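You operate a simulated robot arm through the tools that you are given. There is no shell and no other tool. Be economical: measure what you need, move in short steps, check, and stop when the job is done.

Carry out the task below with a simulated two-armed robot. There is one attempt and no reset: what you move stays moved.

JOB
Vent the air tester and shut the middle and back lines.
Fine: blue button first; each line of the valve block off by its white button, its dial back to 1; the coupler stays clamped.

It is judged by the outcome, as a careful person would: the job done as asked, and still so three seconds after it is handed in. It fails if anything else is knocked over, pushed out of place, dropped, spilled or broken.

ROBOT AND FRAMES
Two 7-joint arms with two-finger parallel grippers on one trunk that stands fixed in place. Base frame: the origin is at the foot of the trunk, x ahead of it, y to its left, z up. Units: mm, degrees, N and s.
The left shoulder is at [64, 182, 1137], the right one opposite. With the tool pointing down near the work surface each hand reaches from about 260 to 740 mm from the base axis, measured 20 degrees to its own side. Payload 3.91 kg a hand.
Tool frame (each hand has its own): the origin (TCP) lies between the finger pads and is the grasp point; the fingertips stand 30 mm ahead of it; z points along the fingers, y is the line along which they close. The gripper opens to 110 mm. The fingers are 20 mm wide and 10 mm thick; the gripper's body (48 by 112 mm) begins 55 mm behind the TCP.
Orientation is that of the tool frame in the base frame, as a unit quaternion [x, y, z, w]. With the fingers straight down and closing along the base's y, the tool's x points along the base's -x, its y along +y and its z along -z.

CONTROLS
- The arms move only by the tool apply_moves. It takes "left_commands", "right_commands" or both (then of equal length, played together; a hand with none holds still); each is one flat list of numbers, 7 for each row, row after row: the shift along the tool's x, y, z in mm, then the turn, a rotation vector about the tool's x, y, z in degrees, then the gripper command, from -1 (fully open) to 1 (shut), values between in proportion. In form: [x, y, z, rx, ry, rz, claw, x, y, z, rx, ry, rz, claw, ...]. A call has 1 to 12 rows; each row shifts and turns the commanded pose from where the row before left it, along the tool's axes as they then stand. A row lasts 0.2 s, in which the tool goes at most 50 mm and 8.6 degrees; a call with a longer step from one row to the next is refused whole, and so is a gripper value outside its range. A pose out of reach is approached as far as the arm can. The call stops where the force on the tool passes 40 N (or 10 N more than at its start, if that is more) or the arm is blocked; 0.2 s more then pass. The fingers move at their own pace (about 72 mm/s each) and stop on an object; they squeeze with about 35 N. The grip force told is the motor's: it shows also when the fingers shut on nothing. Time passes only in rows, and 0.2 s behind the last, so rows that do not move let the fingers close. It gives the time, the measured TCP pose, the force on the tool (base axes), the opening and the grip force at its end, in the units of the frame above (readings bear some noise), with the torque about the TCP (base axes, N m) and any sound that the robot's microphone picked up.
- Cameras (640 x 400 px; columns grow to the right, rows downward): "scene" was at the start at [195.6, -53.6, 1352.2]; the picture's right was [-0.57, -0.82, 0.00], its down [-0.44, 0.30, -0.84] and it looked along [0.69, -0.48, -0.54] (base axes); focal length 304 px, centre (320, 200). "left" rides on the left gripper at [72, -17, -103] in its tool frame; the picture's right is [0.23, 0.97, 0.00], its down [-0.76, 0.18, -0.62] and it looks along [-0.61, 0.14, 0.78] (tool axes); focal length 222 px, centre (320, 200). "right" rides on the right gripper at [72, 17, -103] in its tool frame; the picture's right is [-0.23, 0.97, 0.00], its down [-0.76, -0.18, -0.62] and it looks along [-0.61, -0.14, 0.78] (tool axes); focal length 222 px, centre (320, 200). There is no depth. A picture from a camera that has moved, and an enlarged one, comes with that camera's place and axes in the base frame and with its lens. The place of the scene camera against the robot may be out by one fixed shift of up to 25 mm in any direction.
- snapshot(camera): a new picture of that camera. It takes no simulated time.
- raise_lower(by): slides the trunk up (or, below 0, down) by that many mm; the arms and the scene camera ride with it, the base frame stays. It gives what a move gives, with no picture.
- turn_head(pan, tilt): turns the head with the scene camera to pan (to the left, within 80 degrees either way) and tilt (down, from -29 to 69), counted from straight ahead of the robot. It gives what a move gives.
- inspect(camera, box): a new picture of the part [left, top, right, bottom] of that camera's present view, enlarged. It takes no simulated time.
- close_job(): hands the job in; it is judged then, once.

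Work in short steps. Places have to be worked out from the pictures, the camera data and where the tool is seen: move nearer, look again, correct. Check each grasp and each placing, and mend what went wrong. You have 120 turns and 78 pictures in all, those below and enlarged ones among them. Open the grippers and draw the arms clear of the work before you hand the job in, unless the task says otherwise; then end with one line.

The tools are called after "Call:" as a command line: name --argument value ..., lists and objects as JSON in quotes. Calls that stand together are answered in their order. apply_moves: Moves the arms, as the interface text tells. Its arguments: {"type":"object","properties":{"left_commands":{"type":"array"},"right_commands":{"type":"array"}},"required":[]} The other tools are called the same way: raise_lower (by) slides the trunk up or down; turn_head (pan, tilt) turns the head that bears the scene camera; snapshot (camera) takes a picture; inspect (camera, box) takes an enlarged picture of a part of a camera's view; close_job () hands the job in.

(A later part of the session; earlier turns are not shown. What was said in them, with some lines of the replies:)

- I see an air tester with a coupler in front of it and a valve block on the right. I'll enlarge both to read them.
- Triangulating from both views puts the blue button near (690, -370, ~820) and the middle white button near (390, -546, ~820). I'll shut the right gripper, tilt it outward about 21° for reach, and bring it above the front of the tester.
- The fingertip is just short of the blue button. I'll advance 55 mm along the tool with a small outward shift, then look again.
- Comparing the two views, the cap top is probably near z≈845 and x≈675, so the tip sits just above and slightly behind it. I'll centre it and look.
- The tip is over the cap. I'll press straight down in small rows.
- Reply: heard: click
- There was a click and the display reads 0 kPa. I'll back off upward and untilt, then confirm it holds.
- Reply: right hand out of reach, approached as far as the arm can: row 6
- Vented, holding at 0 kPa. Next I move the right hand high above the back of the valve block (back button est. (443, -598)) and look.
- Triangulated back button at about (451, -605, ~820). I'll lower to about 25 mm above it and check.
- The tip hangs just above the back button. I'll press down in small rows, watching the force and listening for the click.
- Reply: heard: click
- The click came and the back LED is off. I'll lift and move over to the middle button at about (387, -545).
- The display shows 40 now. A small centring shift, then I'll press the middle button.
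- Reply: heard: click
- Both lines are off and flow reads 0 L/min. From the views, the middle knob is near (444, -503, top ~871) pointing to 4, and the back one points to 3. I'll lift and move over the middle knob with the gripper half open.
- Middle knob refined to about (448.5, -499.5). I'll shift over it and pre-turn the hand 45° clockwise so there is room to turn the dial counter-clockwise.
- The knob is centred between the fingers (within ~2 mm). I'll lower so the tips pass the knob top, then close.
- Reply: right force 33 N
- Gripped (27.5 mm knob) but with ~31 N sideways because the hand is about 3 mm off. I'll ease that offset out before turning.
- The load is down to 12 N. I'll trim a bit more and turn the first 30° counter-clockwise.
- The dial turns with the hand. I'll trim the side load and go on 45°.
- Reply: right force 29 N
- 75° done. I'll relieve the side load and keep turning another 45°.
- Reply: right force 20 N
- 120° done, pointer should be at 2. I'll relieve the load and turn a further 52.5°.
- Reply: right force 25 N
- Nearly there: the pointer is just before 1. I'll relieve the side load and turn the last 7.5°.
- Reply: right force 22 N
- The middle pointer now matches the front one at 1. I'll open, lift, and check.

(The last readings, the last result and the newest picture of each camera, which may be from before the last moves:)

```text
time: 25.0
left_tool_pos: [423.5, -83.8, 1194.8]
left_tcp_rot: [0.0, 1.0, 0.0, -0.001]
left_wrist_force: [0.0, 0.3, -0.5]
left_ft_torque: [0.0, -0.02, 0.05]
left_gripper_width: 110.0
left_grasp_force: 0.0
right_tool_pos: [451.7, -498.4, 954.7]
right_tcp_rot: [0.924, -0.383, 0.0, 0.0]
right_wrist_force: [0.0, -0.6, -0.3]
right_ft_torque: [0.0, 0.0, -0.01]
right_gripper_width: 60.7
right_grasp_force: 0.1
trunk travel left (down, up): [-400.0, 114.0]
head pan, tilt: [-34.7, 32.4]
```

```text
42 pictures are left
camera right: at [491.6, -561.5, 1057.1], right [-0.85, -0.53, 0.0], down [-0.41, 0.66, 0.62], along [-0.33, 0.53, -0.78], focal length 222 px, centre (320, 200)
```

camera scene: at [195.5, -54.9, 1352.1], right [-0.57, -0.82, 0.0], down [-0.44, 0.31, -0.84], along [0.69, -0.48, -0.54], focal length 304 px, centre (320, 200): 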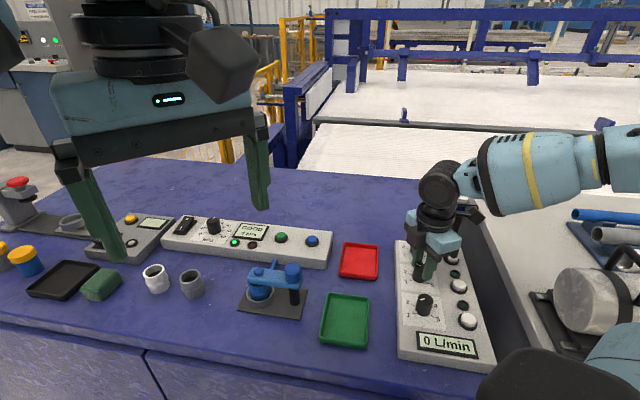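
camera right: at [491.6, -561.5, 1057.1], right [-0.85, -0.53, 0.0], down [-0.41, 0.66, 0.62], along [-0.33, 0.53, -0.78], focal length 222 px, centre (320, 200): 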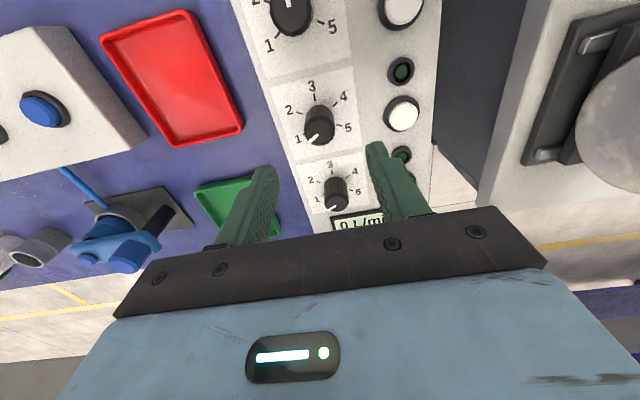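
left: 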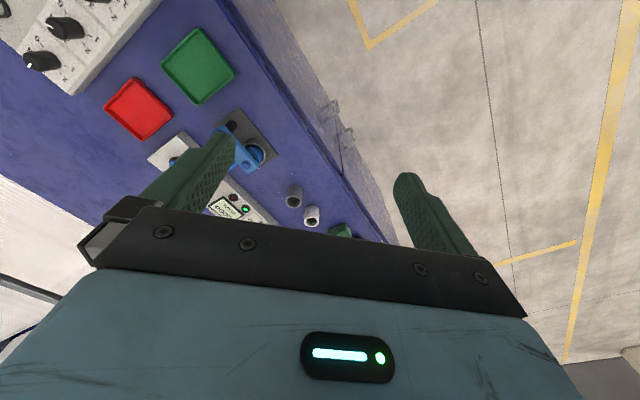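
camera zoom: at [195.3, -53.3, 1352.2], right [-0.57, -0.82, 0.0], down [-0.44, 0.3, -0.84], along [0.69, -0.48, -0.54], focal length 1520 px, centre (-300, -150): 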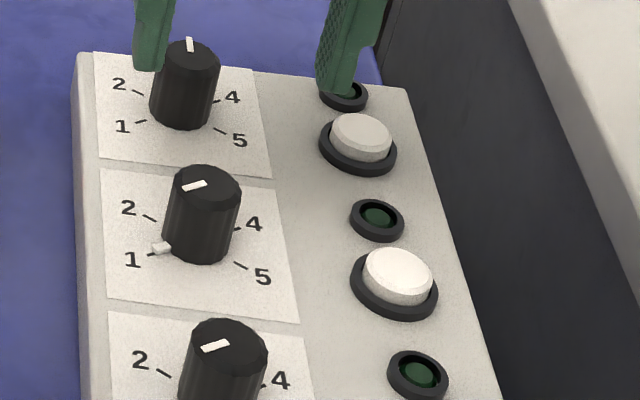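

The middle dial sits at 1. The back knob should be at about (511, -557), so I'll move over it at height and unwind the wrist by 120°.

Call:
apply_moves --right_commands '[42, 0, 0, 0, 0, 0, -0.1, 42, 0, 0, 0, 0, 0, -0.1, 0, 0, 0, 0, 0, 8, -0.1, 0, 0, 0, 0, 0, 8, -0.1, 0, 0, 0, 0, 0, 8, -0.1, 0, 0, 0, 0, 0, 8, -0.1, 0, 0, 0, 0, 0, 8, -0.1, 0, 0, 0, 0, 0, 8, -0.1, 0, 0, 0, 0, 0, 8, -0.1, 0, 0, 0, 0, 0, 8, -0.1, 0, 0, 0, 0, 0, 8, -0.1, 0, 0, 0, 0, 0, 8, -0.1]'

Call:
apply_moves --right_commands '[0, 0, 0, 0, 0, 8, -0.1, 0, 0, 0, 0, 0, 8, -0.1, 0, 0, 0, 0, 0, 8, -0.1, 0, 0, 0, 0, 0, 8, -0.1, 0, 0, 0, 0, 0, 8, -0.1, 0, 0, 25, 0, 0, 0, -0.1, 0, 0, 20, 0, 0, 0, -0.1]'

Call:
snapshot --camera "right"

Call:
inspect --camera "scene" --box '[380, 200, 508, 280]'

```text
time: 27.6
left_tool_pos: [424.0, -83.4, 1194.1]
left_tcp_rot: [0.0, 1.0, 0.0, -0.001]
left_wrist_force: [0.3, -0.6, -0.5]
left_ft_torque: [-0.01, -0.01, -0.02]
left_gripper_width: 110.0
left_grasp_force: 0.2
right_tool_pos: [511.1, -557.9, 956.4]
right_tcp_rot: [-0.46, 0.888, 0.0, 0.0]
right_wrist_force: [-0.1, -0.1, 0.6]
right_ft_torque: [0.0, 0.02, -0.01]
right_gripper_width: 60.5
right_grasp_force: 0.0
trunk travel left (down, up): [-400.0, 114.0]
head pan, tilt: [-34.7, 32.4]
```

```text
time: 29.2
left_tool_pos: [422.9, -83.1, 1194.2]
left_tcp_rot: [0.0, 1.0, 0.0, 0.001]
left_wrist_force: [-0.4, 0.5, 0.7]
left_ft_torque: [0.01, 0.01, 0.01]
left_gripper_width: 109.8
left_grasp_force: 0.1
right_tool_pos: [513.2, -558.2, 911.4]
right_tcp_rot: [-0.129, 0.992, 0.0, 0.001]
right_wrist_force: [0.2, -0.5, -0.1]
right_ft_torque: [0.01, 0.0, 0.0]
right_gripper_width: 60.4
right_grasp_force: 0.0
trunk travel left (down, up): [-400.0, 114.0]
head pan, tilt: [-34.7, 32.4]
```

```text
41 pictures are left
camera right: at [438.6, -560.8, 1014.6], right [-0.03, 1.0, 0.0], down [0.78, 0.02, 0.62], along [0.62, 0.02, -0.78], focal length 222 px, centre (320, 200)
```

right: 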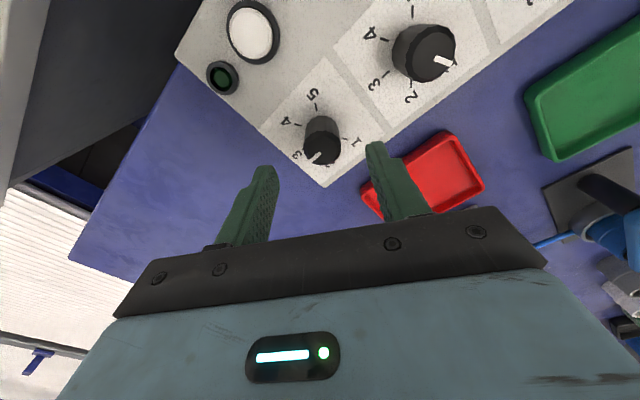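

```text
5.00 times, centred on (444, 240) of scene
camera zoom: at [195.6, -53.6, 1352.1], right [-0.57, -0.82, 0.0], down [-0.44, 0.3, -0.84], along [0.69, -0.48, -0.54], focal length 1520 px, centre (-300, 0)
```

zoom: 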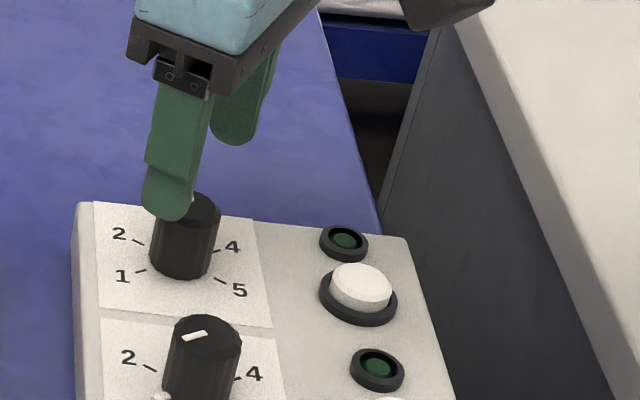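

The back knob is centred under the open fingers. I'll lower to z≈878 and close.

Call:
apply_moves --right_commands '[0, 0, 17, 0, 0, 0, -0.1, 0, 0, 16, 0, 0, 0, -0.1, 0, 0, 0, 0, 0, 0, 0.3, 0, 0, 0, 0, 0, 0, 1, 0, 0, 0, 0, 0, 0, 1]'

Call:
inspect --camera "right" --box '[220, 80, 420, 205]'

```text
time: 30.4
left_tool_pos: [423.7, -82.8, 1193.9]
left_tcp_rot: [0.0, 1.0, 0.0, 0.0]
left_wrist_force: [0.2, 0.9, 0.5]
left_ft_torque: [-0.02, 0.0, 0.03]
left_gripper_width: 110.1
left_grasp_force: 0.1
right_tool_pos: [511.6, -557.8, 879.5]
right_tcp_rot: [-0.131, 0.991, 0.0, 0.0]
right_wrist_force: [-2.8, 8.6, -3.3]
right_ft_torque: [-0.03, -0.56, -0.01]
right_gripper_width: 27.5
right_grasp_force: 44.7
trunk travel left (down, up): [-400.0, 114.0]
head pan, tilt: [-34.7, 32.4]
```

```text
3.20 times, centred on (320, 142) of right
camera zoom: at [438.1, -559.0, 981.6], right [-0.03, 1.0, 0.0], down [0.78, 0.03, 0.62], along [0.62, 0.02, -0.78], focal length 711 px, centre (320, 384)
```

zoom: 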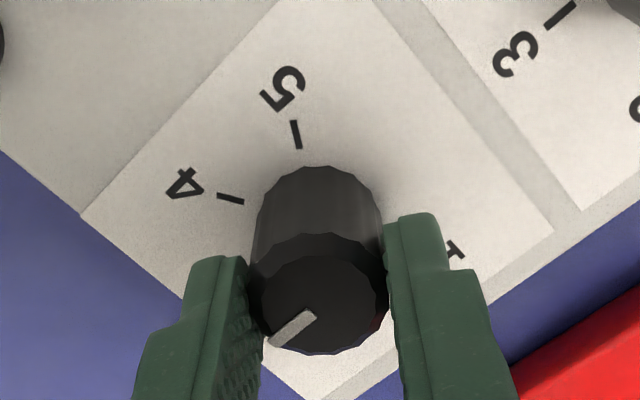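

A clean grip with little side load. I'll turn 45° counter-clockwise.

Call:
apply_moves --right_commands '[0, 0.8, 0, 0, 0, -7.5, 1, 0, 0, 0, 0, 0, -7.5, 1, 0, 0, 0, 0, 0, -7.5, 1, 0, 0, 0, 0, 0, -7.5, 1, 0, 0, 0, 0, 0, -7.5, 1, 0, 0, 0, 0, 0, -7.5, 1]'

```text
time: 31.8
left_tool_pos: [423.3, -82.1, 1193.5]
left_tcp_rot: [0.0, 1.0, 0.0, 0.0]
left_wrist_force: [-0.5, 0.1, 0.6]
left_ft_torque: [-0.01, 0.03, 0.01]
left_gripper_width: 110.1
left_grasp_force: 0.0
right_tool_pos: [511.2, -556.2, 880.3]
right_tcp_rot: [-0.501, 0.865, 0.0, 0.001]
right_wrist_force: [0.9, 10.4, 1.0]
right_ft_torque: [0.65, -0.03, 0.0]
right_gripper_width: 27.3
right_grasp_force: 44.5
trunk travel left (down, up): [-400.0, 114.0]
head pan, tilt: [-34.7, 32.4]
```

The forces stay low. Another 45°.

Call:
apply_moves --right_commands '[-1, 0.4, 0, 0, 0, -7.5, 1, 0, 0, 0, 0, 0, -7.5, 1, 0, 0, 0, 0, 0, -7.5, 1, 0, 0, 0, 0, 0, -7.5, 1, 0, 0, 0, 0, 0, -7.5, 1, 0, 0, 0, 0, 0, -7.5, 1]'

Call:
inspect --camera "right" --box '[220, 80, 420, 205]'

```text
time: 33.2
left_tool_pos: [423.8, -82.7, 1194.7]
left_tcp_rot: [-0.001, 1.0, -0.001, 0.002]
left_wrist_force: [-0.2, -0.3, -0.5]
left_ft_torque: [0.02, 0.0, -0.04]
left_gripper_width: 109.9
left_grasp_force: 0.1
right_tool_pos: [511.0, -555.1, 878.6]
right_tcp_rot: [0.794, -0.608, 0.003, 0.0]
right_wrist_force: [-0.6, -4.2, 20.5]
right_ft_torque: [0.63, 0.78, 0.02]
right_gripper_width: 27.8
right_grasp_force: 45.4
trunk travel left (down, up): [-400.0, 114.0]
head pan, tilt: [-34.7, 32.4]
```

```text
3.20 times, centred on (320, 142) of right
camera zoom: at [513.6, -629.8, 981.8], right [-1.0, -0.03, 0.0], down [-0.03, 0.78, 0.62], along [-0.02, 0.62, -0.78], focal length 711 px, centre (320, 384)
```

zoom: 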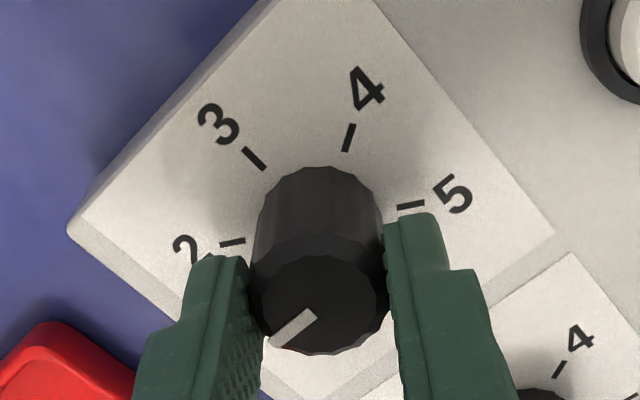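

90° done. I'll ease off a little vertically and turn the last 30°.

Call:
apply_moves --right_commands '[0, 0, -1.5, 0, 0, 0, 1, 0, 0, 0, 0, 0, -7.5, 1, 0, 0, 0, 0, 0, -7.5, 1, 0, 0, 0, 0, 0, -7.5, 1, 0, 0, 0, 0, 0, -7.5, 1, 0, 0, 0, 0, 0, 0, 1]'

Call:
inspect --camera "scene" --box '[380, 220, 508, 300]'

```text
time: 34.6
left_tool_pos: [423.3, -83.8, 1195.0]
left_tcp_rot: [0.0, 1.0, 0.0, 0.0]
left_wrist_force: [0.2, 0.5, 0.5]
left_ft_torque: [0.01, 0.01, 0.02]
left_gripper_width: 109.9
left_grasp_force: 0.1
right_tool_pos: [510.8, -556.4, 879.6]
right_tcp_rot: [0.924, -0.382, 0.0, 0.0]
right_wrist_force: [-5.2, -5.6, 6.1]
right_ft_torque: [-1.13, -0.38, 0.03]
right_gripper_width: 27.5
right_grasp_force: 44.8
trunk travel left (down, up): [-400.0, 114.0]
head pan, tilt: [-34.7, 32.4]
```

```text
5.00 times, centred on (444, 260) of scene
camera zoom: at [194.5, -53.6, 1352.3], right [-0.57, -0.82, 0.0], down [-0.44, 0.3, -0.84], along [0.69, -0.48, -0.53], focal length 1520 px, centre (-300, -100)
```

zoom: 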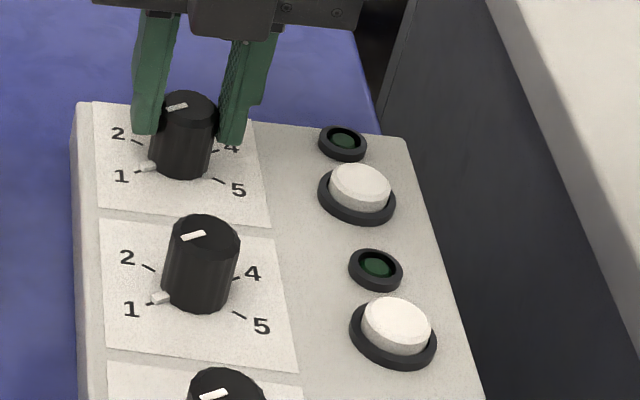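

The back pointer is at 1 as well. I'll release, lift well clear, and check everything.

Call:
apply_moves --right_commands '[0, 0, 0, 0, 0, 0, 0.3, 0, 0, 0, 0, 0, 0, -0.1, 0, 0, 0, 0, 0, 0, -0.1, 0, 0, -20, 0, 0, 0, -0.1, 0, 0, -40, 0, 0, 0, -0.1, 0, 0, -45, 0, 0, 0, -1, 0, 0, -45, 0, 0, 0, -1, 0, 0, -45, 0, 0, 0, -1, 0, 0, -45, 0, 0, 0, -1]'

Call:
inspect --camera "scene" --box '[380, 220, 508, 370]'

Call:
snapshot --camera "scene"

Call:
snapshot --camera "right"

Call:
inspect --camera "scene" --box '[150, 200, 340, 320]'

```text
time: 36.6
left_tool_pos: [422.8, -83.1, 1194.7]
left_tcp_rot: [0.0, 1.0, 0.0, 0.0]
left_wrist_force: [-0.1, -0.6, 0.7]
left_ft_torque: [-0.01, -0.03, -0.01]
left_gripper_width: 110.0
left_grasp_force: 0.1
right_tool_pos: [510.6, -556.7, 1118.2]
right_tcp_rot: [0.924, -0.383, 0.0, -0.001]
right_wrist_force: [0.2, 0.4, 0.3]
right_ft_torque: [0.01, -0.01, -0.03]
right_gripper_width: 110.0
right_grasp_force: 0.1
trunk travel left (down, up): [-400.0, 114.0]
head pan, tilt: [-34.7, 32.4]
```

```text
2.67 times, centred on (444, 295) of scene
camera zoom: at [195.3, -52.8, 1352.2], right [-0.57, -0.82, 0.0], down [-0.44, 0.3, -0.84], along [0.69, -0.48, -0.54], focal length 810 px, centre (-11, -53)
```

zoom: 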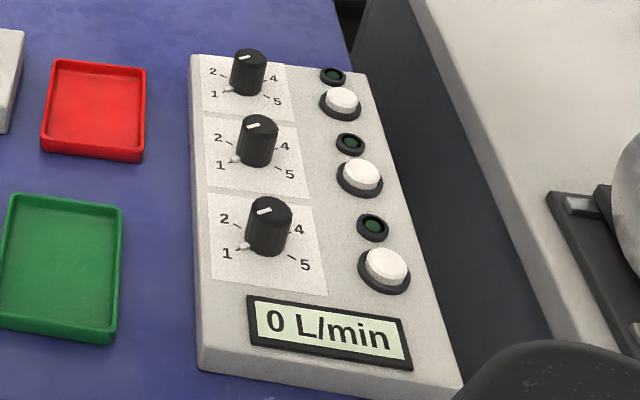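

```text
35 pictures are left
camera scene: at [195.3, -52.8, 1352.2], right [-0.57, -0.82, 0.0], down [-0.44, 0.3, -0.84], along [0.69, -0.48, -0.54], focal length 304 px, centre (320, 200)
```

scene: 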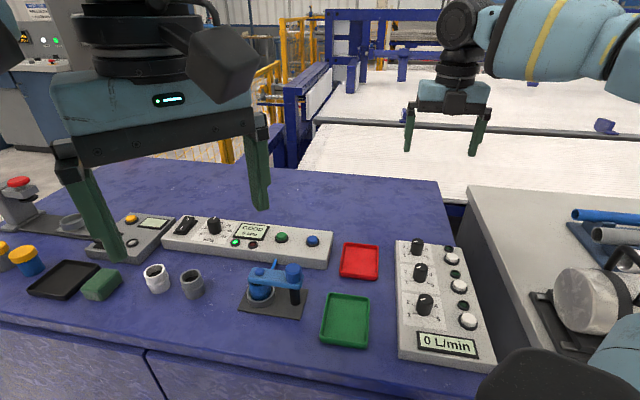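

```text
34 pictures are left
camera right: at [550.4, -619.3, 1221.5], right [-0.85, -0.53, 0.0], down [-0.41, 0.66, 0.62], along [-0.33, 0.53, -0.78], focal length 222 px, centre (320, 200)
```

right: 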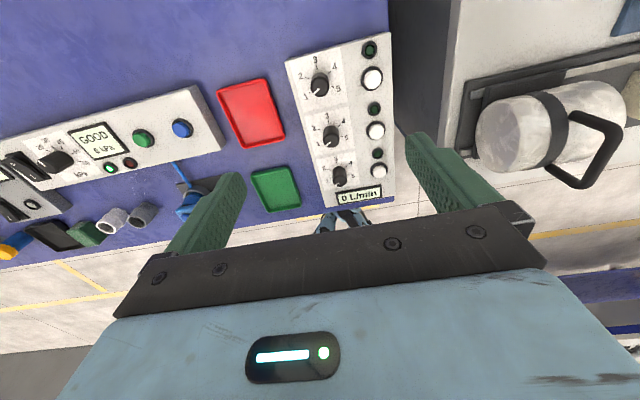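

```text
3.33 times, centred on (245, 260) of scene
camera zoom: at [195.3, -52.8, 1352.2], right [-0.57, -0.82, 0.0], down [-0.44, 0.3, -0.84], along [0.69, -0.48, -0.54], focal length 1013 px, centre (570, 0)
```

zoom: 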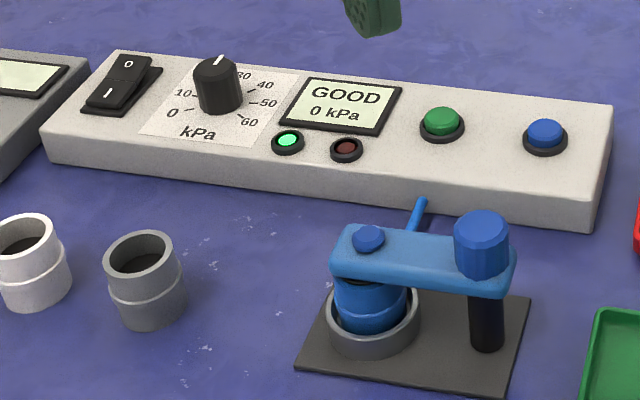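

The tester reads 0 kPa with the coupler clamped. Both lines are off with their dials at 1, the block has not shifted, and both hands are open and clear, so I'm handing in.

Call:
close_job

```text
The job is handed in.
```

The air tester is vented and reads 0 kPa. The middle and back lines are off with their dials at 1, the coupler is still clamped, and nothing else was moved.
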